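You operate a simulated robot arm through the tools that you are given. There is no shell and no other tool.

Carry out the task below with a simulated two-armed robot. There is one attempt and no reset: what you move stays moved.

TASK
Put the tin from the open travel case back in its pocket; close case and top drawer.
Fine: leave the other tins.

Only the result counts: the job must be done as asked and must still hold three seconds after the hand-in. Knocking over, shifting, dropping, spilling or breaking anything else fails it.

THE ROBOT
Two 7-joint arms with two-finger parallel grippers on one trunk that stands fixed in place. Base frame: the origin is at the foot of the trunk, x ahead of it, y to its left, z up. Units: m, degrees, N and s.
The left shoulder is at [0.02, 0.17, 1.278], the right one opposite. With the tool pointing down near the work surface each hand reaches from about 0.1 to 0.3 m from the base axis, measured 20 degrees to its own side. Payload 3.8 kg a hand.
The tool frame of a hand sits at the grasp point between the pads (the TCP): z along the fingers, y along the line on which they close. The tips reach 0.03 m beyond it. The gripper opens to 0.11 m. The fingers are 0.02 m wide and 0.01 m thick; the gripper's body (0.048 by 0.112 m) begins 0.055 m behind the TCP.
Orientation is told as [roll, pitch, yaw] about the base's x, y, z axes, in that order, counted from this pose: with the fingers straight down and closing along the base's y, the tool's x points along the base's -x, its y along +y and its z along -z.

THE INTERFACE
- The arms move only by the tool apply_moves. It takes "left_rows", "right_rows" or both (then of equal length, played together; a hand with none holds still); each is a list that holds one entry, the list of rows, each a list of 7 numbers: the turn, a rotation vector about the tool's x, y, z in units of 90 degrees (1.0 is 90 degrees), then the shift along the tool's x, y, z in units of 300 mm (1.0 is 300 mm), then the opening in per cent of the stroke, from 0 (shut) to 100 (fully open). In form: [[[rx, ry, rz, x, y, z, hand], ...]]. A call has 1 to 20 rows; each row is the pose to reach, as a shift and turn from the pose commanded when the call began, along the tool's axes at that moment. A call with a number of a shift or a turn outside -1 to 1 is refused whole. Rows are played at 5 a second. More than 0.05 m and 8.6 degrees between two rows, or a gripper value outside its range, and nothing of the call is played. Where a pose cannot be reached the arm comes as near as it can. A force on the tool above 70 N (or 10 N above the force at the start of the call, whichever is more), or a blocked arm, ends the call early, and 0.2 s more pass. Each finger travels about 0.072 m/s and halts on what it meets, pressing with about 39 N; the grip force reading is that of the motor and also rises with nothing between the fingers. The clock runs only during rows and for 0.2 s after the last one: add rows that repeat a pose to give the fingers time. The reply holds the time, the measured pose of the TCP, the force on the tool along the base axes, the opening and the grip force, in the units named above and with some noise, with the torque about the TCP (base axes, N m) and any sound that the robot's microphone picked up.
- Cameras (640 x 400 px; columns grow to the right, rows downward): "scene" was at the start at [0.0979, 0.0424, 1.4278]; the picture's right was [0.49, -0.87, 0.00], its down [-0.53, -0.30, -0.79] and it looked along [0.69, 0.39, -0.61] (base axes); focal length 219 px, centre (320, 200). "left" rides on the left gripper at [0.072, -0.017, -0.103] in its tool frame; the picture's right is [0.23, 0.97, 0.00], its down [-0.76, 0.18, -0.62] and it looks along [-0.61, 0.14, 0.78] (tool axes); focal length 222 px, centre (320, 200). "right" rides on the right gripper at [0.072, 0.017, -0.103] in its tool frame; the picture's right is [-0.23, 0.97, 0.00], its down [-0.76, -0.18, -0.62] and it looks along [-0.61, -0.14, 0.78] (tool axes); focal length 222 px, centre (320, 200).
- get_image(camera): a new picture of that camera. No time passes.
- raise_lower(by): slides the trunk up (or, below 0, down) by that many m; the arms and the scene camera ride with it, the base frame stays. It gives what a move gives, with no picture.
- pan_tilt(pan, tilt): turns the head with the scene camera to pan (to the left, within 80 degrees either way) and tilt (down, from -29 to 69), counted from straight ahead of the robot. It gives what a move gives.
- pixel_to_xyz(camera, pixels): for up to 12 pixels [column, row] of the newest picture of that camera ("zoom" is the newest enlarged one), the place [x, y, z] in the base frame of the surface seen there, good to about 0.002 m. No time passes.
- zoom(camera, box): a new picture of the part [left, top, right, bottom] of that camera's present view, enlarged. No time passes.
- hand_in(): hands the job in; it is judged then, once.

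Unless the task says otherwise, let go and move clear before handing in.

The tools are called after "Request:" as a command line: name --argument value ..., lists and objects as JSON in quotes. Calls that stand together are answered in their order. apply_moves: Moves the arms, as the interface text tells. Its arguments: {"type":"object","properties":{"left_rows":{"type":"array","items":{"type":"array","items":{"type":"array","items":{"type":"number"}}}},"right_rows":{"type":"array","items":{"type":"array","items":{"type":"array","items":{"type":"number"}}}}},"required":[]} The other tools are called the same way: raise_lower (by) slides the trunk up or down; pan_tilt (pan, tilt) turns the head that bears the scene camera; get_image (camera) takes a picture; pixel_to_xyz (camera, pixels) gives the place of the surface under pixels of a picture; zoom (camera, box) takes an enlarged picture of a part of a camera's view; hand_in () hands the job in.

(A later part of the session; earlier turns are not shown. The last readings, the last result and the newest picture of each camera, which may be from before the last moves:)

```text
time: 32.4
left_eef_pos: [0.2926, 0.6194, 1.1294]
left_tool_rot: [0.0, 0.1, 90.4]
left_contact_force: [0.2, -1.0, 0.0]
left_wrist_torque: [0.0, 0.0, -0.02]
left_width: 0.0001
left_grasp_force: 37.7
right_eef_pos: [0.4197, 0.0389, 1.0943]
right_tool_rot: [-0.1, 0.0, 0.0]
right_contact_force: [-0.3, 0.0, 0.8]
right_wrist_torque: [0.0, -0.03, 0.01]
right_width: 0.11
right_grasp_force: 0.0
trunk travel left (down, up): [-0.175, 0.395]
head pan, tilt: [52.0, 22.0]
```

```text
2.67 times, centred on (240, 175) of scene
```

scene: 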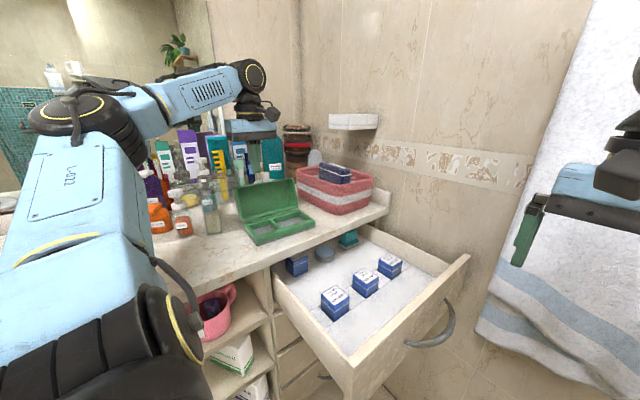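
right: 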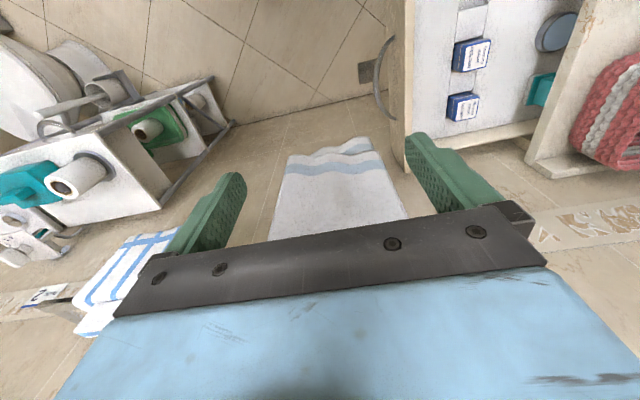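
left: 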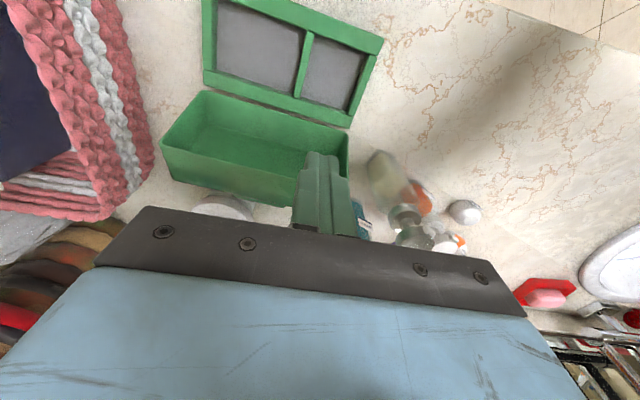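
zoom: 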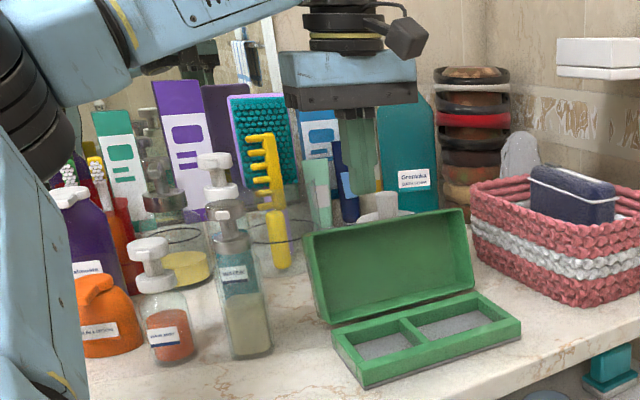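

The two pump bottles stand at x≤0.22, and the finger spot at x 0.292 is clear of them and of the lid tab (x 0.308–0.373). I'll move over the lid to y≈0.742 at the same height and check.

Request:
apply_moves --left_rows '[[[0, 0, 0, -0.1, 0, 0, 0], [0, 0, 0, -0.2, 0, 0, 0], [0, 0, 0, -0.3, 0, 0, 0], [0, 0, 0, -0.41, 0, 0, 0], [0, 0, 0, -0.41, 0, 0, 0]]]'

Request:
zoom --camera "scene" --box '[140, 80, 340, 230]'

Request:
get_image --camera "left"

```text
time: 33.5
left_eef_pos: [0.2924, 0.7415, 1.1287]
left_tool_rot: [-0.1, 0.0, 90.1]
left_contact_force: [-0.7, 0.6, 0.7]
left_wrist_torque: [-0.03, 0.02, -0.01]
left_width: 0.0
left_grasp_force: 38.2
right_eef_pos: [0.4183, 0.0389, 1.0944]
right_tool_rot: [0.0, -0.1, 0.0]
right_contact_force: [-0.6, 0.5, -0.1]
right_wrist_torque: [0.02, 0.02, -0.02]
right_width: 0.11
right_grasp_force: 0.0
trunk travel left (down, up): [-0.175, 0.395]
head pan, tilt: [52.0, 22.0]
```

```text
2.67 times, centred on (240, 155) of scene
```

zoom: 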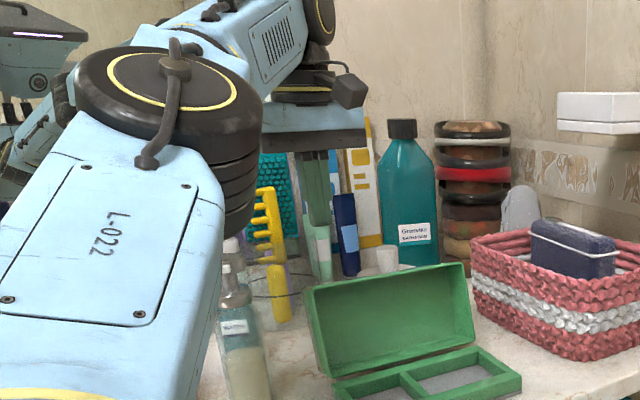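

```text
taken
```

left: 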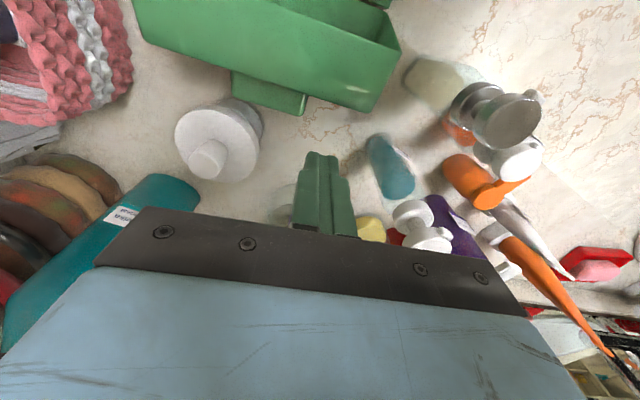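

The hand is behind the lid's top at (0.292, 0.742, 1.129). I'll check the elbow's clearance and zoom the left view on the lid panel, tab and bottles.

Request:
pixel_to_xyz --camera "zoom" --pixels '[[165, 90], [240, 200], [100, 250], [190, 300], [215, 340], [280, 60], [250, 230], [320, 140]]'

Request:
pixel_to_xyz --camera "left" --pixels '[[360, 90], [340, 100], [370, 110], [385, 95], [268, 100], [305, 105], [390, 150], [385, 190], [415, 225], [425, 240], [410, 210], [320, 160]]'

```text
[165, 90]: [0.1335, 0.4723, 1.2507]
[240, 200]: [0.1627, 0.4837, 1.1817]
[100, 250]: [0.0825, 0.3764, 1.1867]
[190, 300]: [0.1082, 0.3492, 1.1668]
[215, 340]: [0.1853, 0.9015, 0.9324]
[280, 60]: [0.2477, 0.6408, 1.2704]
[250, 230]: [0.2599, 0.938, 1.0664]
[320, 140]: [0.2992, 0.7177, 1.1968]
```

```text
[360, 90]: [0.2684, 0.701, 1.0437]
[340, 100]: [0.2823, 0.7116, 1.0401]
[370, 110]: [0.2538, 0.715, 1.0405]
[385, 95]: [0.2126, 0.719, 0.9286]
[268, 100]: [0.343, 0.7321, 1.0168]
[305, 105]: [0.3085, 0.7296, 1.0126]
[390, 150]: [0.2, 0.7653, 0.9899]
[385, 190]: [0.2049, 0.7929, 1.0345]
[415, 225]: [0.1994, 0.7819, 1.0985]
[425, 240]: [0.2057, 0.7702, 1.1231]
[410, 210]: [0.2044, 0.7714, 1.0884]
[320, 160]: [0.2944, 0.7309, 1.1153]
```

The lid's rear top corner is at y 0.715, z 1.040; the finger's front face is at y≈0.732. I'll descend to TCP z≈1.05 (tips at 1.02) behind the lid.

Request:
apply_moves --left_rows '[[[0, 0, 0, 0, 0, 0.06, 0], [0, 0, 0, 0, 0, 0.12, 0], [0, 0, 0, 0, 0, 0.18, 0], [0, 0, 0, 0, 0, 0.23, 0], [0, 0, 0, 0, 0, 0.263, 0], [0, 0, 0, 0, 0, 0.263, 0]]]'

Request:
get_image --camera "left"

Request:
zoom --camera "scene" --box '[140, 80, 340, 230]'

```text
time: 35.0
left_eef_pos: [0.2926, 0.7418, 1.0502]
left_tool_rot: [0.1, 0.1, 90.3]
left_contact_force: [0.1, 0.0, -0.2]
left_wrist_torque: [-0.03, -0.01, 0.03]
left_width: 0.0
left_grasp_force: 38.3
right_eef_pos: [0.4195, 0.0393, 1.0953]
right_tool_rot: [0.0, 0.0, 0.1]
right_contact_force: [0.1, 0.4, 0.0]
right_wrist_torque: [0.0, 0.0, 0.0]
right_width: 0.11
right_grasp_force: 0.2
trunk travel left (down, up): [-0.175, 0.395]
head pan, tilt: [52.0, 22.0]
```

```text
taken
```

left: 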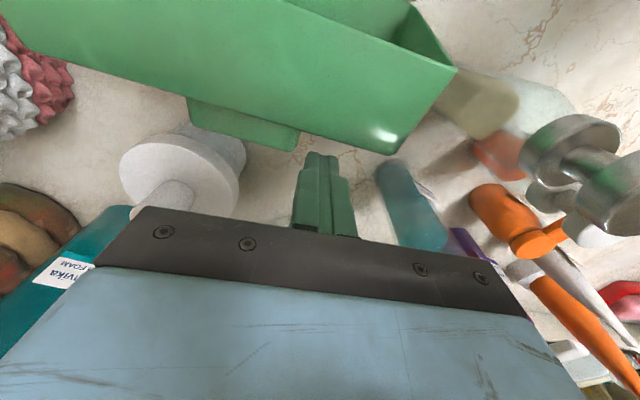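

```text
2.67 times, centred on (240, 155) of scene
```

zoom: 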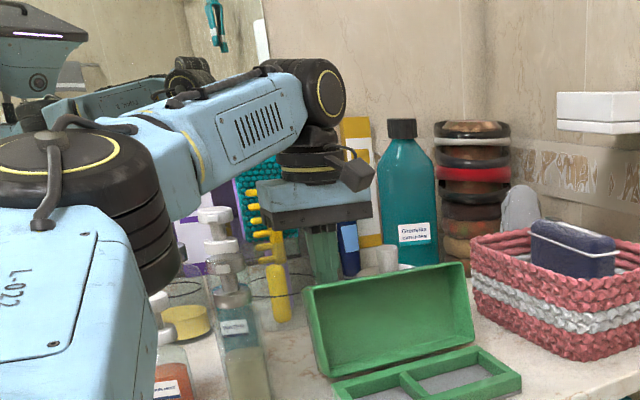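

The finger is behind the lid with no contact. I'll pull slowly toward −y by 0.055 m, watching the force.

Request:
apply_moves --left_rows '[[[0, 0, 0, 0.03, 0, 0, 0], [0, 0, 0, 0.06, 0, 0, 0], [0, 0, 0, 0.09, 0, 0, 0], [0, 0, 0, 0.12, 0, 0, 0], [0, 0, 0, 0.15, 0, 0, 0], [0, 0, 0, 0.183, 0, 0, 0], [0, 0, 0, 0.183, 0, 0, 0]]]'

Request:
get_image --camera "left"

Request:
zoom --camera "scene" --box '[140, 80, 340, 230]'

```text
time: 36.3
left_eef_pos: [0.2912, 0.6972, 1.0599]
left_tool_rot: [-0.7, -1.5, 90.9]
left_contact_force: [-5.6, 6.5, 9.7]
left_wrist_torque: [0.18, 0.28, -0.05]
left_width: 0.0002
left_grasp_force: 37.8
right_eef_pos: [0.4191, 0.0382, 1.0955]
right_tool_rot: [0.0, 0.0, 0.0]
right_contact_force: [0.2, -1.2, 0.2]
right_wrist_torque: [0.03, -0.01, -0.02]
right_width: 0.1099
right_grasp_force: 0.1
trunk travel left (down, up): [-0.175, 0.395]
head pan, tilt: [52.0, 22.0]
stopped in row 6 (left hand): the force on the tool passed its limit at 76 N (the readings are from after the stop); the commanded pose is now the measured one
```

```text
taken
```

left: 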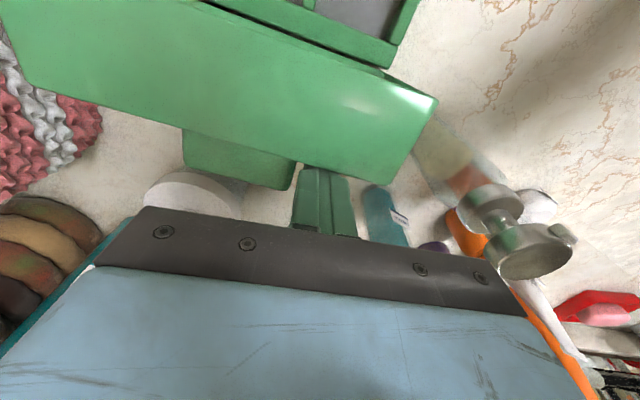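

```text
2.67 times, centred on (240, 155) of scene
```

zoom: 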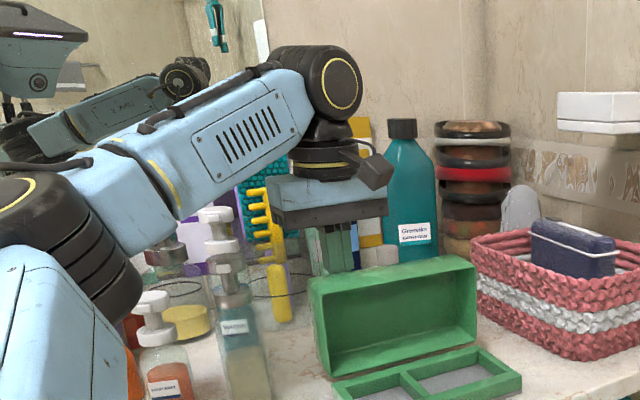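

The push stopped at 76 N with the hand lifted 1 cm and pushed toward −x, so the finger is probably riding on the lid's tab (left view 297,180). I'll look closely before going on.

Request:
zoom --camera "left" --box '[160, 60, 448, 240]'

Request:
pixel_to_xyz --camera "left" --pixels '[[290, 165], [295, 180], [285, 188], [240, 175], [188, 160], [240, 140], [290, 150], [330, 140], [410, 160], [435, 100], [320, 180], [300, 190]]'

Request:
zoom --camera "scene" --box '[220, 130, 340, 220]'

```text
2.22 times, centred on (304, 150) of left
```

zoom: 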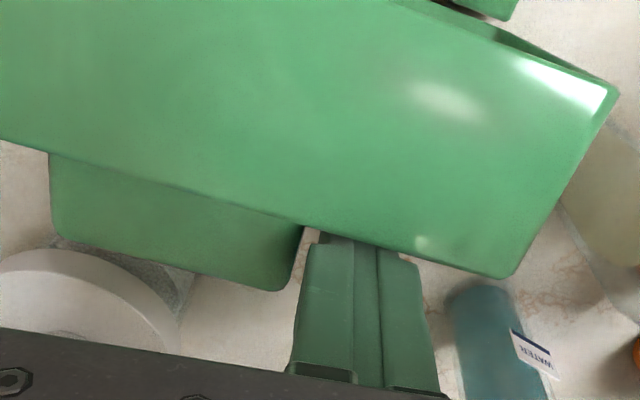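

```text
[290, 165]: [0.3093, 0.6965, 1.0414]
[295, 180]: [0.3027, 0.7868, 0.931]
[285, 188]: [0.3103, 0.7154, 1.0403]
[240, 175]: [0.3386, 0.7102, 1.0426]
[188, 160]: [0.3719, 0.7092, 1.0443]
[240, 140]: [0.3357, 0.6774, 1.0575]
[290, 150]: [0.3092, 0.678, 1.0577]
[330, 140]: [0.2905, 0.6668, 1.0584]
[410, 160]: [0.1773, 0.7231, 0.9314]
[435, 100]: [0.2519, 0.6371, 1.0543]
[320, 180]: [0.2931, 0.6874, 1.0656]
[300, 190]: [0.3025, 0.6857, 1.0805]
```

```text
4.44 times, centred on (280, 175) of scene
```

zoom: 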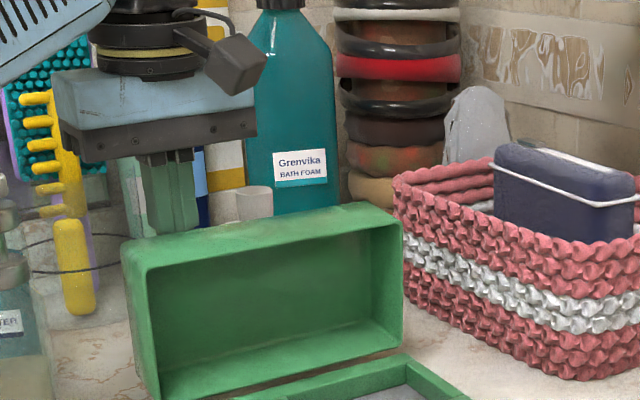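

The lid is now near vertical (top edge y 0.637–0.679, z 1.058) and the finger clears the tab; its rough pad stuck to the lid's rising edge, so a straight pull jammed. I'll follow the lid's arc instead — toward −y with a slight rise.

Request:
apply_moves --left_rows '[[[0, 0.005, 0, 0.02, 0.003, -0.0067, 0], [0, 0.01, 0, 0.04, 0.006, -0.015, 0], [0, 0.015, 0, 0.06, 0.006, -0.02, 0], [0, 0.0167, 0, 0.0833, 0.006, -0.026, 0], [0, 0.0167, 0, 0.1067, 0.006, -0.03, 0], [0, 0.0167, 0, 0.13, 0.006, -0.0327, 0], [0, 0.0167, 0, 0.1533, 0.006, -0.0333, 0], [0, 0.0167, 0, 0.1533, 0.006, -0.0333, 0]]]'

Request:
get_image --camera "left"

Request:
zoom --camera "scene" --box '[180, 100, 340, 220]'

```text
time: 38.1
left_eef_pos: [0.2896, 0.6498, 1.0672]
left_tool_rot: [-0.9, 0.2, 90.7]
left_contact_force: [-3.8, 0.2, 2.2]
left_wrist_torque: [0.02, -0.02, -0.01]
left_width: 0.0
left_grasp_force: 37.8
right_eef_pos: [0.4195, 0.0377, 1.0949]
right_tool_rot: [0.0, 0.0, 0.0]
right_contact_force: [0.4, -0.1, 0.1]
right_wrist_torque: [0.01, -0.01, -0.02]
right_width: 0.1101
right_grasp_force: 0.1
trunk travel left (down, up): [-0.175, 0.395]
head pan, tilt: [52.0, 22.0]
```

```text
taken
```

left: 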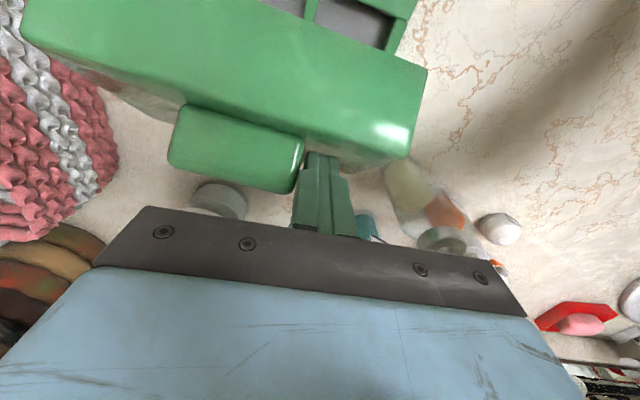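

```text
3.33 times, centred on (260, 160) of scene
```

zoom: 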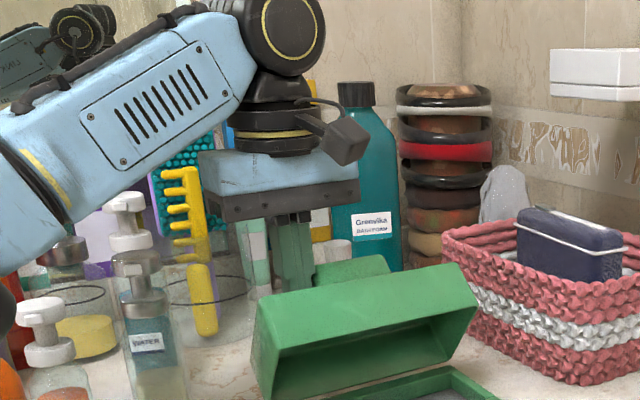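

The lid followed to about 55–60° with low forces. I'll continue along the arc, now descending toward the case front, to about 15°.

Request:
apply_moves --left_rows '[[[0, 0, 0, 0.024, 0.01, 0.003, 0], [0, 0, 0, 0.048, 0.01, 0.0077, 0], [0, 0, 0, 0.071, 0.01, 0.015, 0], [0, 0, 0, 0.094, 0.01, 0.0237, 0], [0, 0, 0, 0.1155, 0.01, 0.035, 0], [0, 0, 0, 0.1367, 0.01, 0.0473, 0], [0, 0, 0, 0.1555, 0.01, 0.062, 0], [0, 0, 0, 0.1743, 0.01, 0.078, 0], [0, 0, 0, 0.1743, 0.01, 0.078, 0]]]'

Request:
get_image --camera "left"

Request:
zoom --camera "scene" --box '[180, 110, 340, 230]'

```text
time: 40.1
left_eef_pos: [0.2896, 0.596, 1.0437]
left_tool_rot: [-0.8, 0.3, 90.8]
left_contact_force: [0.8, 0.0, 0.6]
left_wrist_torque: [0.0, 0.0, 0.03]
left_width: 0.0
left_grasp_force: 37.6
right_eef_pos: [0.4197, 0.0383, 1.095]
right_tool_rot: [0.1, -0.1, -0.1]
right_contact_force: [0.1, 0.3, -0.7]
right_wrist_torque: [0.01, -0.01, -0.02]
right_width: 0.11
right_grasp_force: 0.1
trunk travel left (down, up): [-0.175, 0.395]
head pan, tilt: [52.0, 22.0]
```

```text
taken
```

left: 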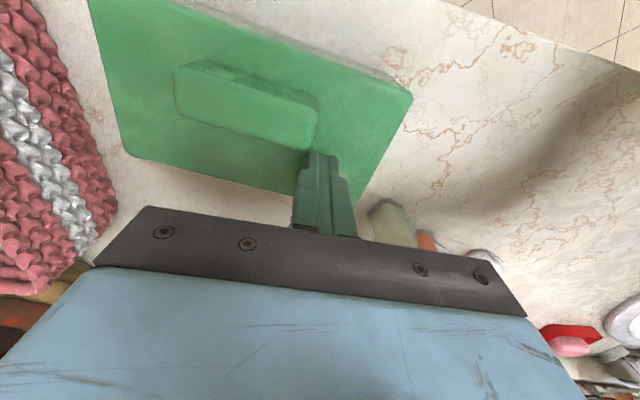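

```text
3.33 times, centred on (260, 170) of scene
```

zoom: 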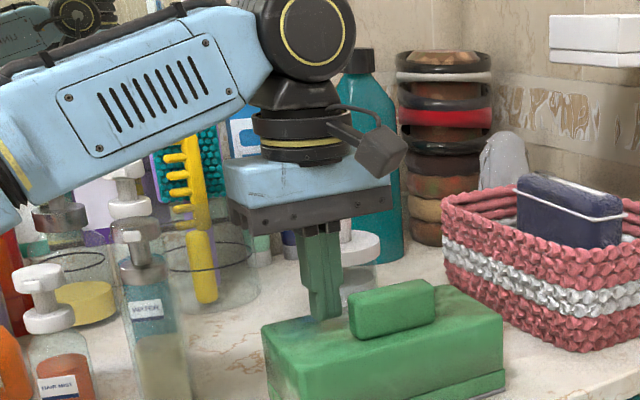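

The lid appears to have closed and there is no contact force. I'll raise the hand and measure whether the lid lies flat on the base.

Request:
apply_moves --left_rows '[[[0, 0, 0, 0, 0, -0.1, 0], [0, 0, 0, 0.1, 0, -0.2, 0], [0, 0, 0, 0.2, 0, -0.25, 0], [0, 0, 0, 0.3, 0, -0.25, 0], [0, 0, 0, 0.4, 0, -0.25, 0], [0, 0, 0, 0.4, 0, -0.25, 0]]]'

Request:
get_image --camera "left"

Request:
pan_tilt --pan 45 --tilt 35

Request:
get_image --camera "scene"

```text
time: 41.5
left_eef_pos: [0.2912, 0.4774, 1.1203]
left_tool_rot: [-0.7, 0.2, 90.7]
left_contact_force: [0.3, -0.1, -0.6]
left_wrist_torque: [-0.05, 0.03, -0.05]
left_width: 0.0
left_grasp_force: 37.6
right_eef_pos: [0.4192, 0.0385, 1.0942]
right_tool_rot: [0.0, 0.0, 0.1]
right_contact_force: [0.4, -0.9, -0.8]
right_wrist_torque: [0.02, 0.0, 0.0]
right_width: 0.1099
right_grasp_force: 0.1
trunk travel left (down, up): [-0.175, 0.395]
head pan, tilt: [52.0, 22.0]
```

```text
taken
```

left: 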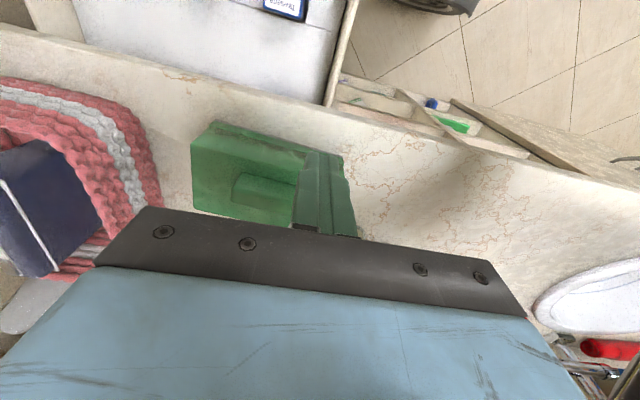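

```text
time: 42.2
left_eef_pos: [0.2907, 0.4773, 1.1198]
left_tool_rot: [-0.8, 0.1, 90.6]
left_contact_force: [0.5, 0.0, 0.4]
left_wrist_torque: [0.03, 0.02, 0.02]
left_width: 0.0
left_grasp_force: 37.7
right_eef_pos: [0.4199, 0.0385, 1.0952]
right_tool_rot: [0.0, -0.1, -0.1]
right_contact_force: [0.0, 0.5, 0.2]
right_wrist_torque: [0.02, -0.03, 0.0]
right_width: 0.11
right_grasp_force: 0.0
trunk travel left (down, up): [-0.175, 0.395]
head pan, tilt: [45.0, 35.0]
```

```text
taken
```

scene: 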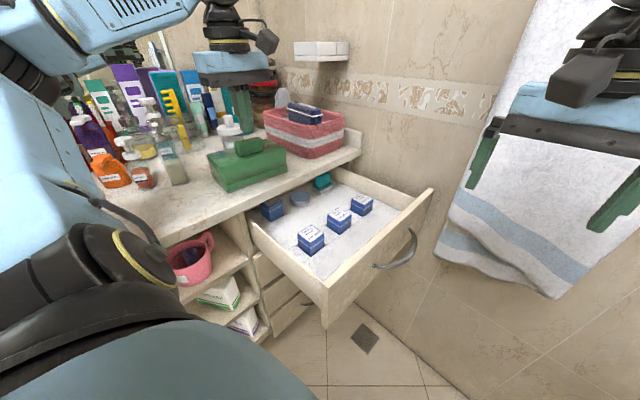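

Request:
zoom --camera "scene" --box '[180, 120, 308, 200]'

Request:
pixel_to_xyz --camera "zoom" --pixels '[[175, 240], [250, 200], [330, 235], [470, 190], [230, 255], [400, 215], [510, 150], [180, 290], [300, 285], [450, 250], [350, 270], [180, 320]]'

```text
5.00 times, centred on (244, 160) of scene
```

zoom: 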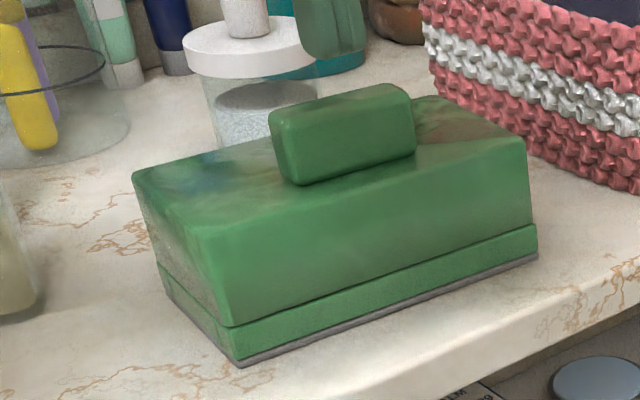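

```text
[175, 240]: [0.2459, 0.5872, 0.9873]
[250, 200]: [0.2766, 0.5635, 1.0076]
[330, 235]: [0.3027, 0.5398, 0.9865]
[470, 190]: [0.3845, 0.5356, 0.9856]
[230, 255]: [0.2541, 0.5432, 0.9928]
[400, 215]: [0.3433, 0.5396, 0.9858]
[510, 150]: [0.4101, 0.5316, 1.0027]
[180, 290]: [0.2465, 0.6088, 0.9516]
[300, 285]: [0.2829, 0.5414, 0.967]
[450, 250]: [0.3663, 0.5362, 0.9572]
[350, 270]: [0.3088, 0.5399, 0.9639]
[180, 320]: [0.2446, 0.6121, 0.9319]
```

The lid sits flush, with one even seam line along the front (zoom 230,325 to 535,225). I'll check the flatness of the lid top and the seam closely.

Request:
pixel_to_xyz --camera "zoom" --pixels '[[150, 180], [220, 160], [215, 215], [300, 195], [450, 145], [500, 130], [440, 110], [240, 170], [180, 180], [260, 210], [480, 120], [200, 205]]'

Request:
zoom --camera "scene" --box '[205, 165, 269, 205]'

```text
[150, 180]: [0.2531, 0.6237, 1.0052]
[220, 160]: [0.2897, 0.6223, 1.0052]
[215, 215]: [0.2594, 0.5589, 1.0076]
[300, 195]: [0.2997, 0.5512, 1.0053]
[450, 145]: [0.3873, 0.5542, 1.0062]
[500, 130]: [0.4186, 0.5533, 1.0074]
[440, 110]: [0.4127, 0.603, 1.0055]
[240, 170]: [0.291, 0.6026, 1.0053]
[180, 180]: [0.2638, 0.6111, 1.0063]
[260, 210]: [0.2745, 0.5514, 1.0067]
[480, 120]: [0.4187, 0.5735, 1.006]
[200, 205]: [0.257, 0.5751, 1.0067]
```

```text
10.00 times, centred on (237, 185) of scene
```

zoom: 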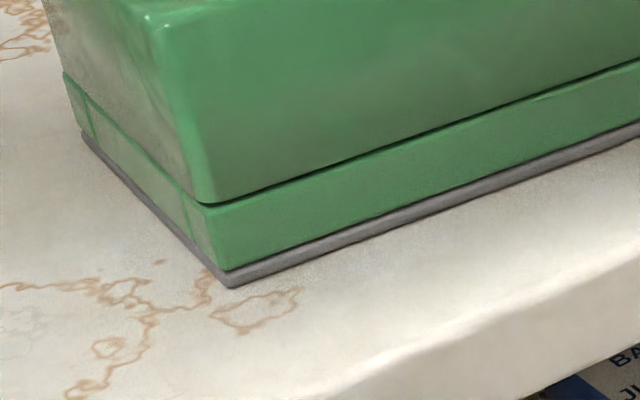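

The lid top is flat within about 1 mm (1.005 rear, 1.0065 front). To be sure it is fully shut I'll press lightly on its front-left top, beside the handle.

Request:
apply_moves --left_rows '[[[0, 0, 0, -0.1, 0.004, 0, 0], [0, 0, 0, -0.2, 0.008, 0, 0], [0, 0, 0, -0.277, 0.013, 0, 0], [0, 0, 0, -0.277, 0.013, 0.1, 0], [0, 0, 0, -0.277, 0.013, 0.2, 0], [0, 0, 0, -0.277, 0.013, 0.25, 0], [0, 0, 0, -0.277, 0.013, 0.25, 0]]]'

Request:
zoom --camera "scene" --box '[180, 110, 308, 190]'

```text
time: 43.8
left_eef_pos: [0.2854, 0.5595, 1.0434]
left_tool_rot: [-0.9, 0.2, 90.8]
left_contact_force: [0.5, -0.1, 0.4]
left_wrist_torque: [-0.04, -0.02, 0.03]
left_width: 0.0
left_grasp_force: 37.5
right_eef_pos: [0.4199, 0.0385, 1.0948]
right_tool_rot: [-0.1, 0.0, 0.0]
right_contact_force: [-0.5, 0.2, -0.3]
right_wrist_torque: [-0.01, 0.01, -0.01]
right_width: 0.1099
right_grasp_force: 0.1
trunk travel left (down, up): [-0.175, 0.395]
head pan, tilt: [45.0, 35.0]
```

```text
5.00 times, centred on (244, 150) of scene
```

zoom: 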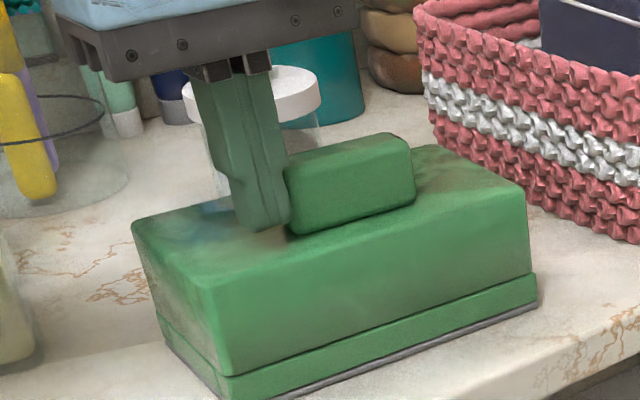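

The fingertip is about 7 mm above the lid. I'll press down in millimetre steps.

Request:
apply_moves --left_rows '[[[0, 0, 0, 0, 0, 0.012, 0], [0, 0, 0, 0, 0, 0.02, 0], [0, 0, 0, 0, 0, 0.025, 0], [0, 0, 0, 0, 0, 0.029, 0], [0, 0, 0, 0, 0, 0.032, 0], [0, 0, 0, 0, 0, 0.032, 0]]]'

Request:
zoom --camera "scene" --box '[180, 120, 308, 200]'

```text
time: 45.2
left_eef_pos: [0.286, 0.5585, 1.0393]
left_tool_rot: [-1.2, -0.1, 90.8]
left_contact_force: [1.4, 3.7, 32.2]
left_wrist_torque: [0.36, -0.4, 0.03]
left_width: 0.0
left_grasp_force: 37.7
right_eef_pos: [0.4188, 0.0376, 1.0955]
right_tool_rot: [0.3, 0.0, 0.0]
right_contact_force: [-0.3, -0.1, -0.2]
right_wrist_torque: [0.0, -0.02, 0.0]
right_width: 0.1103
right_grasp_force: 0.1
trunk travel left (down, up): [-0.175, 0.395]
head pan, tilt: [45.0, 35.0]
```

```text
5.00 times, centred on (244, 160) of scene
```

zoom: 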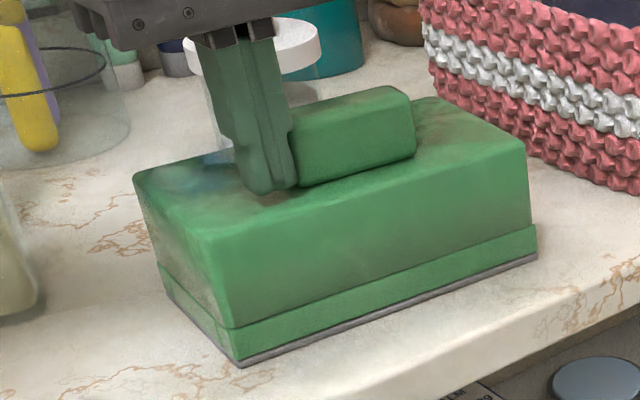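

The lid took 32 N without giving way, so it is fully shut. I'll lift off the lid and back away over the drawer, then look at the handle and at the room near the right hand.

Request:
apply_moves --left_rows '[[[0, 0, 0, 0, 0, -0.06, 0], [0, 0, 0, 0, 0, -0.16, 0], [0, 0, 0, 0.1, 0, -0.26, 0], [0, 0, 0, 0.2, 0, -0.3, 0], [0, 0, 0, 0.3, 0, -0.3, 0], [0, 0, 0, 0.4, 0, -0.3, 0], [0, 0, 0, 0.5, 0, -0.3, 0], [0, 0, 0, 0.6, 0, -0.3, 0], [0, 0, 0, 0.6, 0, -0.3, 0]]]'

Request:
pan_tilt --pan 10 --tilt 40

Request:
get_image --camera "scene"

Request:
get_image --camera "right"

```text
time: 47.2
left_eef_pos: [0.2872, 0.3819, 1.1256]
left_tool_rot: [-0.8, 0.2, 90.8]
left_contact_force: [0.3, -0.3, 0.0]
left_wrist_torque: [0.01, 0.01, -0.03]
left_width: 0.0002
left_grasp_force: 37.3
right_eef_pos: [0.4195, 0.039, 1.095]
right_tool_rot: [0.0, 0.1, 0.1]
right_contact_force: [-0.8, 0.4, -0.6]
right_wrist_torque: [0.0, -0.01, -0.01]
right_width: 0.11
right_grasp_force: 0.1
trunk travel left (down, up): [-0.175, 0.395]
head pan, tilt: [45.0, 35.0]
```

```text
time: 48.2
left_eef_pos: [0.2855, 0.3811, 1.1244]
left_tool_rot: [-0.9, 0.2, 90.7]
left_contact_force: [-0.3, -0.6, 0.0]
left_wrist_torque: [0.0, 0.02, 0.02]
left_width: 0.0
left_grasp_force: 37.7
right_eef_pos: [0.4198, 0.0392, 1.0954]
right_tool_rot: [-0.1, 0.0, 0.1]
right_contact_force: [0.2, -0.3, -1.0]
right_wrist_torque: [-0.02, -0.01, 0.01]
right_width: 0.1098
right_grasp_force: 0.1
trunk travel left (down, up): [-0.175, 0.395]
head pan, tilt: [10.0, 40.0]
```

```text
taken
```

scene: 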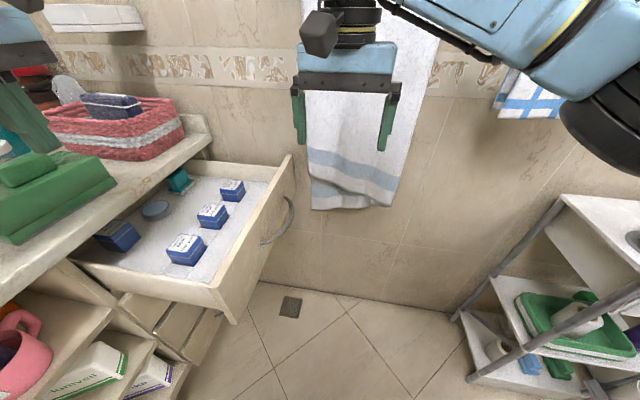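

```text
taken
```

right: 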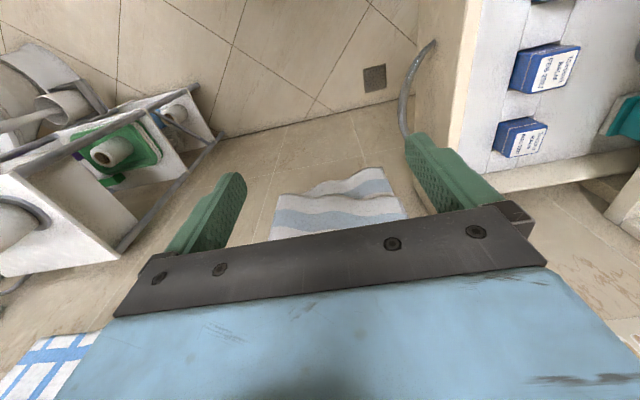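

The room around the right hand is open except for a rack on the right (scene 600,210) and a towel. I'll measure those and the handle before moving the right hand out of the left arm's way.

Request:
pixel_to_xyz --camera "scene" --pixels '[[575, 205], [620, 240], [630, 210], [550, 320], [560, 215], [530, 90], [350, 180], [340, 100], [600, 130], [470, 50]]'

Request:
zoom --camera "scene" --box '[160, 150, 320, 250]'

Request:
pixel_to_xyz --camera "zoom" --pixels '[[530, 215], [525, 270], [505, 320], [470, 360], [430, 375], [510, 190], [480, 270], [440, 200], [300, 430], [528, 240], [518, 300], [490, 345]]'

```text
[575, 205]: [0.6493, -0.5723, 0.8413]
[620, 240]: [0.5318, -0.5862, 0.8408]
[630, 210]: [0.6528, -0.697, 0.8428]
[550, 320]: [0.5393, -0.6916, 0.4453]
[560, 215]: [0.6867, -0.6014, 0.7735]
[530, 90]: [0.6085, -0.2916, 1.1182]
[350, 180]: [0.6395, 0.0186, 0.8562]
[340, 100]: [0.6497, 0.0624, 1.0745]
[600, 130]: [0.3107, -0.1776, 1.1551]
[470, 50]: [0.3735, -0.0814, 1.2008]
```

```text
4.00 times, centred on (240, 200) of scene
```

zoom: 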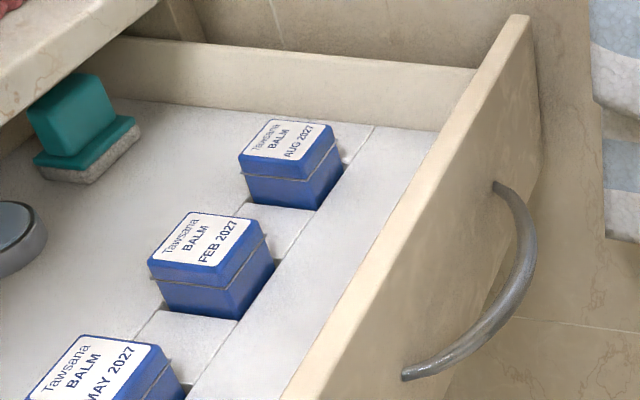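

```text
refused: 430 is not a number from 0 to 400
```

Request:
pixel_to_xyz --camera "zoom" --pixels '[[533, 240], [528, 265], [518, 290], [500, 320], [470, 350], [430, 370], [515, 200], [498, 186], [480, 270], [440, 200], [410, 377], [525, 25]]'

```text
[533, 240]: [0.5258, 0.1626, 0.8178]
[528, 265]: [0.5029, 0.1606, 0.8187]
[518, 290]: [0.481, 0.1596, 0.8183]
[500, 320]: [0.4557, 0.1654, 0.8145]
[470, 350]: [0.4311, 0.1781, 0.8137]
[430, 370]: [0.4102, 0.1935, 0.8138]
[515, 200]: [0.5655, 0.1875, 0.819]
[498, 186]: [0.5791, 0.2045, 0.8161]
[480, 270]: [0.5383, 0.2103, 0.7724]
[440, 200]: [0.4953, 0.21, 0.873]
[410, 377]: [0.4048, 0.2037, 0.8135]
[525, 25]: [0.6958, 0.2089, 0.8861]
```

The handle bows out to y≈0.159 at x 0.49, z 0.816, 0.051 m proud of the panel, so a vertical finger can push it home without touching the counter. First I'll move the right hand back and right, out of the way.

Request:
apply_moves --right_rows '[[[0, 0, 0, 0.0445, -0.0833, -0.028, 100], [0, 0, 0, 0.089, -0.1667, -0.056, 100], [0, 0, 0, 0.1335, -0.25, -0.0835, 100], [0, 0, 0, 0.178, -0.3333, -0.111, 100], [0, 0, 0, 0.2225, -0.4167, -0.139, 100], [0, 0, 0, 0.267, -0.5, -0.167, 100], [0, 0, 0, 0.267, -0.5, -0.167, 100]]]'

Request:
get_image --camera "scene"

```text
time: 49.9
left_eef_pos: [0.2867, 0.3811, 1.1249]
left_tool_rot: [-0.9, 0.2, 90.7]
left_contact_force: [0.5, 0.1, 0.1]
left_wrist_torque: [0.02, -0.01, 0.01]
left_width: 0.0
left_grasp_force: 38.0
right_eef_pos: [0.3393, -0.1126, 1.1441]
right_tool_rot: [0.0, 0.0, 0.0]
right_contact_force: [0.8, 0.2, 0.1]
right_wrist_torque: [-0.02, 0.04, -0.01]
right_width: 0.1098
right_grasp_force: 0.0
trunk travel left (down, up): [-0.175, 0.395]
head pan, tilt: [10.0, 40.0]
```

```text
taken
```

scene: 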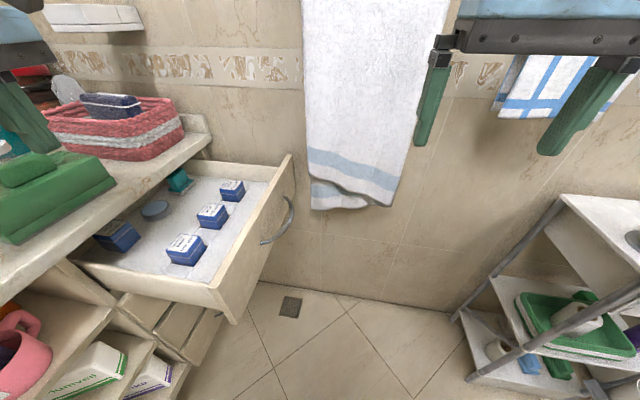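

The right hand is clear and the towel (x 0.64) is well away from the handle. I'll carry the left hand at z 1.125 across the drawer to a point in front of the handle, (0.49, 0.13).

Request:
apply_moves --left_rows '[[[0, 0, 0, 0.0845, -0.0666, 0, 0], [0, 0, 0, 0.169, -0.1332, 0, 0], [0, 0, 0, 0.2535, -0.1998, 0, 0], [0, 0, 0, 0.338, -0.2664, 0, 0], [0, 0, 0, 0.4225, -0.333, 0, 0], [0, 0, 0, 0.507, -0.3996, 0, 0], [0, 0, 0, 0.5915, -0.4662, 0, 0], [0, 0, 0, 0.676, -0.5328, 0, 0], [0, 0, 0, 0.7605, -0.5994, 0, 0], [0, 0, 0, 0.845, -0.666, 0, 0], [0, 0, 0, 0.845, -0.666, 0, 0]]]'

Request:
get_image --camera "scene"

Request:
get_image --camera "left"

```text
time: 52.2
left_eef_pos: [0.4599, 0.1838, 1.1309]
left_tool_rot: [-0.8, 0.3, 90.8]
left_contact_force: [0.5, 0.7, 0.2]
left_wrist_torque: [0.0, -0.02, -0.04]
left_width: 0.0
left_grasp_force: 37.8
left hand out of reach, approached as far as the arm can: row 9, 10, 11
right_eef_pos: [0.339, -0.1132, 1.1449]
right_tool_rot: [0.0, 0.0, 0.1]
right_contact_force: [-0.1, 0.4, -0.6]
right_wrist_torque: [-0.02, -0.01, 0.0]
right_width: 0.11
right_grasp_force: 0.1
trunk travel left (down, up): [-0.175, 0.395]
head pan, tilt: [10.0, 40.0]
```

```text
taken
```

scene: 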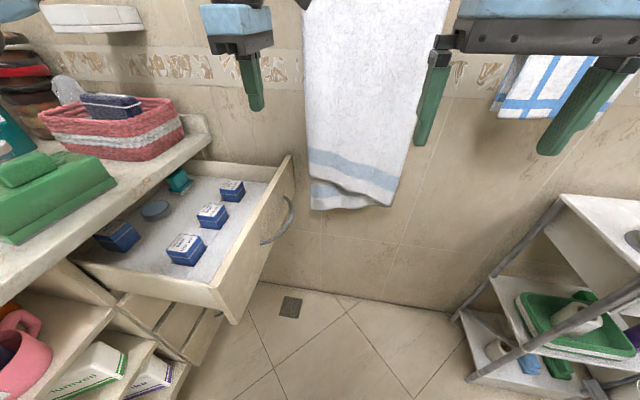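

```text
taken
```

left: 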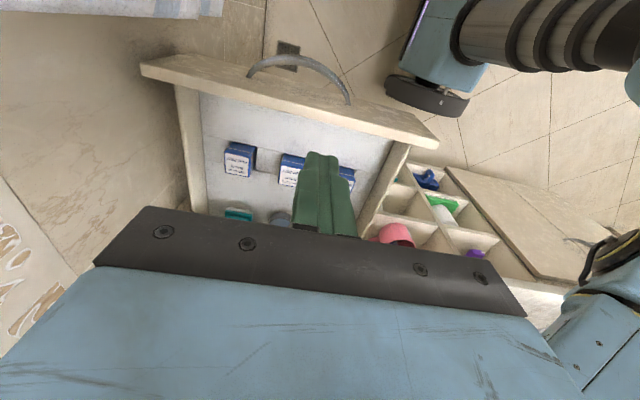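

The arm stopped at (0.46, 0.184): with yaw 90 the wrist is at its limit this far right. I'll turn the hand back to about yaw 45 here, which should bring the point in front of the handle within reach.

Request:
apply_moves --left_rows '[[[0, 0, 0.085, 0, 0, 0, 0], [0, 0, 0.17, 0, 0, 0, 0], [0, 0, 0.255, 0, 0, 0, 0], [0, 0, 0.34, 0, 0, 0, 0], [0, 0, 0.425, 0, 0, 0, 0], [0, 0, 0.51, 0, 0, 0, 0], [0, 0, 0.51, 0, 0, 0, 0]]]'

Request:
get_image --camera "scene"

Request:
get_image --camera "left"

```text
time: 53.9
left_eef_pos: [0.4608, 0.184, 1.1297]
left_tool_rot: [-0.7, -0.5, 44.7]
left_contact_force: [-1.1, 0.1, 0.4]
left_wrist_torque: [0.02, 0.01, -0.01]
left_width: 0.0003
left_grasp_force: 37.5
right_eef_pos: [0.3403, -0.1113, 1.1441]
right_tool_rot: [0.0, 0.0, 0.0]
right_contact_force: [0.3, -0.2, 0.0]
right_wrist_torque: [-0.02, 0.03, 0.03]
right_width: 0.1097
right_grasp_force: 0.1
trunk travel left (down, up): [-0.175, 0.395]
head pan, tilt: [10.0, 40.0]
```

```text
taken
```

scene: 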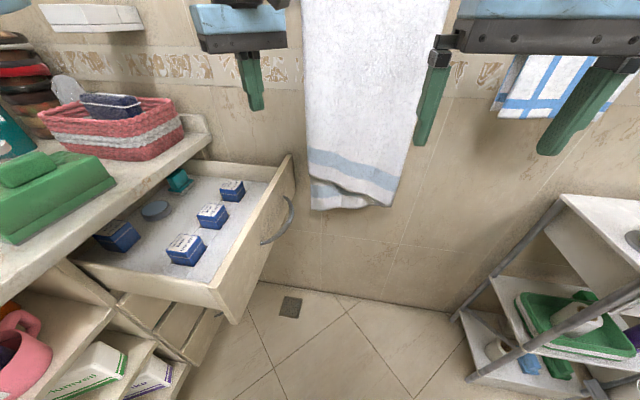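

```text
taken
```

left: 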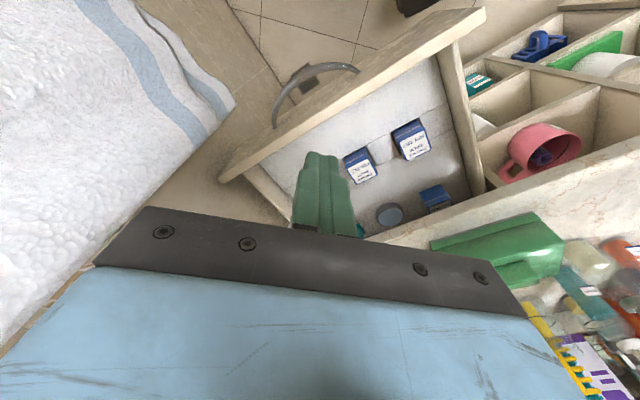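

The hand is at yaw 45, same spot. I'll shift it in front of the handle to (0.49, 0.125) at this height.

Request:
apply_moves --left_rows '[[[0, 0, 0, 0.022, -0.07, 0, 0], [0, 0, 0, 0.045, -0.14, 0, 0], [0, 0, 0, 0.067, -0.21, 0, 0], [0, 0, 0, 0.067, -0.21, 0, 0]]]'

Request:
get_image --camera "left"

Request:
get_image --camera "scene"

```text
time: 54.9
left_eef_pos: [0.4606, 0.1845, 1.1302]
left_tool_rot: [-0.7, -0.3, 44.8]
left_contact_force: [0.2, 0.7, 0.0]
left_wrist_torque: [0.04, 0.01, 0.0]
left_width: 0.0001
left_grasp_force: 37.5
left hand out of reach, approached as far as the arm can: row 1, 2, 3, 4
right_eef_pos: [0.3386, -0.1133, 1.1443]
right_tool_rot: [0.0, -0.1, 0.1]
right_contact_force: [0.4, 0.1, -0.3]
right_wrist_torque: [0.01, 0.01, -0.03]
right_width: 0.11
right_grasp_force: 0.0
trunk travel left (down, up): [-0.175, 0.395]
head pan, tilt: [10.0, 40.0]
```

```text
taken
```

left: 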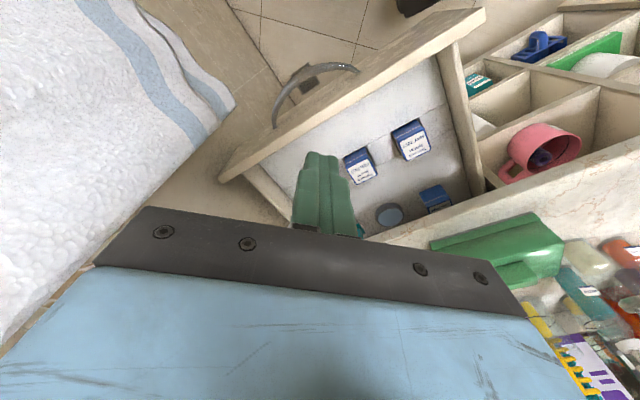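

```text
taken
```

scene: 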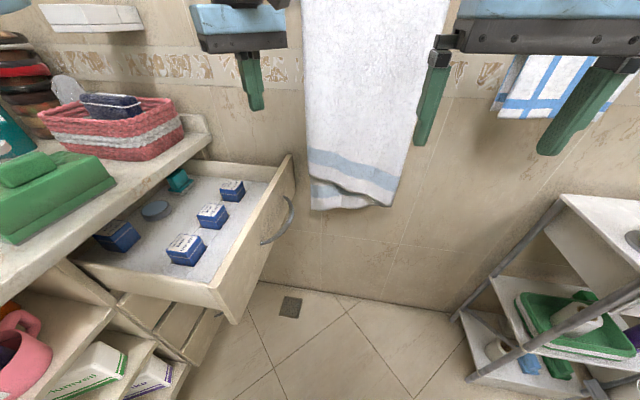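

This spot is the arm's limit, so I'll push in two stages: first the plain panel nearer the robot at x≈0.34 (outer face y 0.2105, clear of the handle which starts at x 0.405). I'll move there at z 1.10, turning back to yaw 90.

Request:
apply_moves --left_rows '[[[0, 0, -0.084, 0.055, 0.0393, 0.0167, 0], [0, 0, -0.168, 0.11, 0.0786, 0.0333, 0], [0, 0, -0.252, 0.165, 0.1179, 0.05, 0], [0, 0, -0.336, 0.22, 0.1571, 0.0667, 0], [0, 0, -0.42, 0.275, 0.1964, 0.0833, 0], [0, 0, -0.503, 0.33, 0.2357, 0.1, 0], [0, 0, -0.503, 0.33, 0.2357, 0.1, 0]]]'

Request:
get_image --camera "left"

Request:
get_image --camera "scene"

```text
time: 56.5
left_eef_pos: [0.3403, 0.1648, 1.0987]
left_tool_rot: [-0.7, 0.3, 90.1]
left_contact_force: [0.5, 1.1, -0.5]
left_wrist_torque: [0.01, 0.03, 0.01]
left_width: 0.0
left_grasp_force: 38.2
right_eef_pos: [0.3388, -0.1121, 1.1457]
right_tool_rot: [0.0, 0.0, 0.0]
right_contact_force: [0.2, 0.6, 0.5]
right_wrist_torque: [0.02, 0.0, 0.02]
right_width: 0.1099
right_grasp_force: 0.0
trunk travel left (down, up): [-0.175, 0.395]
head pan, tilt: [10.0, 40.0]
```

```text
taken
```

left: 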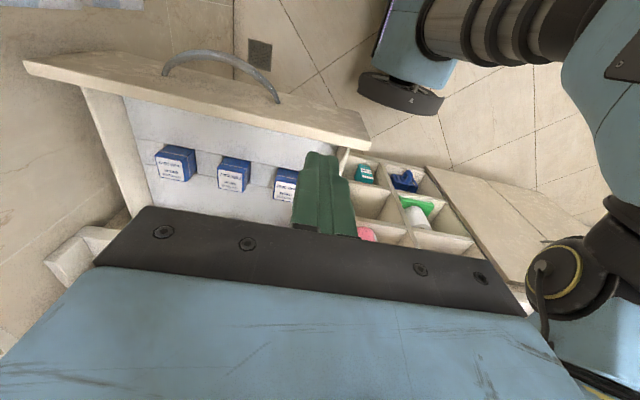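

```text
taken
```

scene: 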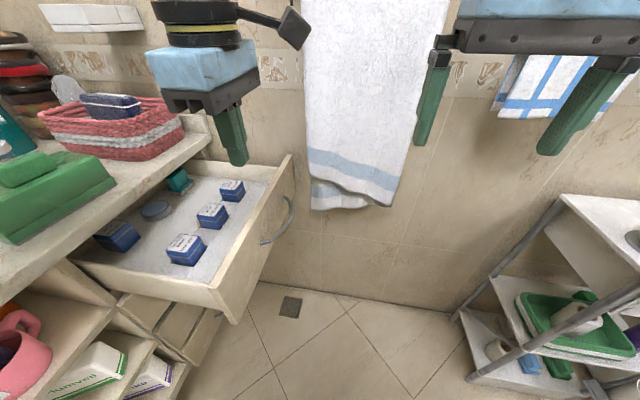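

The hand is at (0.340, 0.165, 1.099). I'll lower it in front of the panel to TCP z≈0.87 (tips at 0.84; panel top is 0.888).

Request:
apply_moves --left_rows '[[[0, 0, 0, 0, 0, 0.11, 0], [0, 0, 0, 0, 0, 0.22, 0], [0, 0, 0, 0, 0, 0.33, 0], [0, 0, 0, 0, 0, 0.44, 0], [0, 0, 0, 0, 0, 0.55, 0], [0, 0, 0, 0, 0, 0.66, 0], [0, 0, 0, 0, 0, 0.762, 0], [0, 0, 0, 0, 0, 0.762, 0]]]'

Request:
get_image --camera "left"

Request:
get_image --camera "scene"

```text
time: 58.2
left_eef_pos: [0.3434, 0.1649, 0.8683]
left_tool_rot: [-0.8, 0.1, 90.2]
left_contact_force: [-0.5, -0.1, 0.2]
left_wrist_torque: [0.01, -0.02, -0.01]
left_width: 0.0
left_grasp_force: 37.5
right_eef_pos: [0.3395, -0.1111, 1.1443]
right_tool_rot: [-0.1, 0.0, 0.0]
right_contact_force: [0.6, -0.6, 0.5]
right_wrist_torque: [-0.01, 0.01, -0.02]
right_width: 0.1102
right_grasp_force: 0.2
trunk travel left (down, up): [-0.175, 0.395]
head pan, tilt: [10.0, 40.0]
```

```text
taken
```

left: 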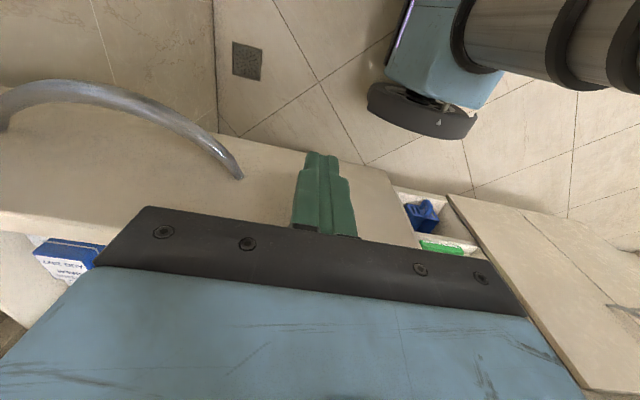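

```text
taken
```

scene: 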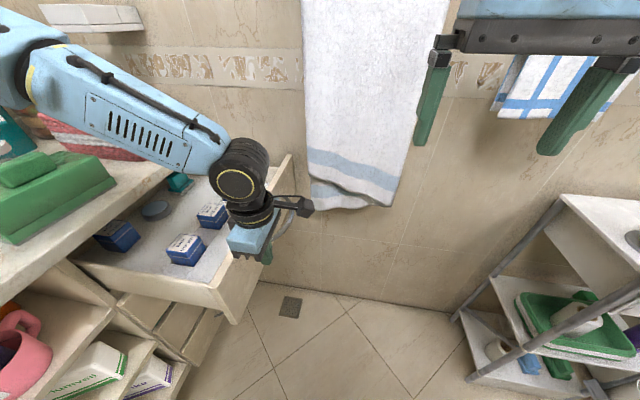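

The finger stands in front of the panel at (0.343, 0.165, 0.868). I'll check where the forearm is relative to the case and counter before pushing.

Request:
pixel_to_xyz --camera "scene" --pixels '[[150, 130], [100, 100], [50, 70], [20, 80], [190, 155], [60, 110], [120, 150], [240, 180], [250, 210], [270, 245]]'

```text
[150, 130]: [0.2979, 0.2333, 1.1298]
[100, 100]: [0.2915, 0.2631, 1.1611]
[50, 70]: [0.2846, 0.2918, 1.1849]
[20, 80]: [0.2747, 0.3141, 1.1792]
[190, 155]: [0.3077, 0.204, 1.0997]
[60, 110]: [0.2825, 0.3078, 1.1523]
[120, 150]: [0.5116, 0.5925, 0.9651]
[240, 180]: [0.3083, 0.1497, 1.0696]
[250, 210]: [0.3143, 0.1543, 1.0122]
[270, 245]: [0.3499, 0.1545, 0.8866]
```

The forearm is high and clear. I'll push the panel slowly in +y (about 0.06 m/s), first to TCP y≈0.28.

Request:
apply_moves --left_rows '[[[0, 0, 0, -0.04, 0, 0, 0], [0, 0, 0, -0.08, 0, 0, 0], [0, 0, 0, -0.11, 0, 0, 0], [0, 0, 0, -0.13, 0, 0, 0], [0, 0, 0, -0.15, 0, 0, 0], [0, 0, 0, -0.18, 0, 0, 0], [0, 0, 0, -0.21, 0, 0, 0], [0, 0, 0, -0.245, 0, 0, 0], [0, 0, 0, -0.28, 0, 0, 0], [0, 0, 0, -0.315, 0, 0, 0], [0, 0, 0, -0.35, 0, 0, 0], [0, 0, 0, -0.385, 0, 0, 0]]]'

Request:
get_image --camera "scene"

Request:
get_image --camera "left"

```text
time: 60.9
left_eef_pos: [0.3436, 0.2812, 0.8688]
left_tool_rot: [-0.7, 0.2, 90.1]
left_contact_force: [-0.1, 0.8, 0.5]
left_wrist_torque: [-0.02, 0.02, -0.03]
left_width: 0.0
left_grasp_force: 37.6
right_eef_pos: [0.3408, -0.1119, 1.1463]
right_tool_rot: [0.0, -0.1, 0.0]
right_contact_force: [0.3, 0.1, -0.9]
right_wrist_torque: [0.0, -0.02, 0.01]
right_width: 0.11
right_grasp_force: 0.1
trunk travel left (down, up): [-0.175, 0.395]
head pan, tilt: [10.0, 40.0]
```

```text
taken
```

scene: 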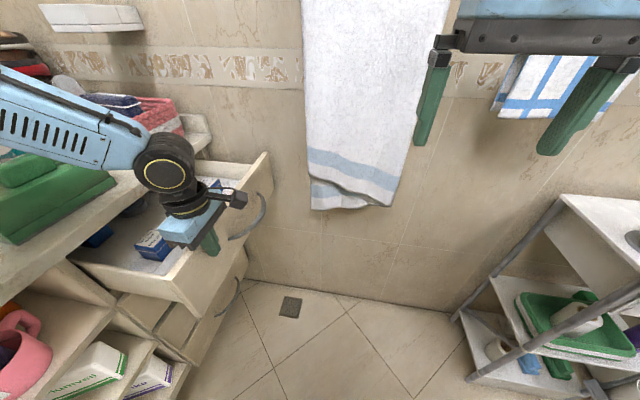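

```text
taken
```

left: 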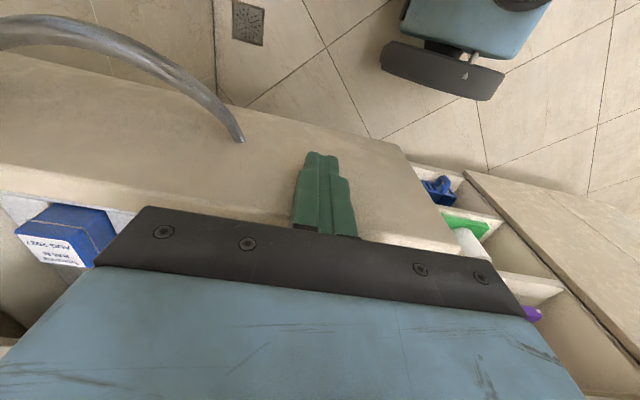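

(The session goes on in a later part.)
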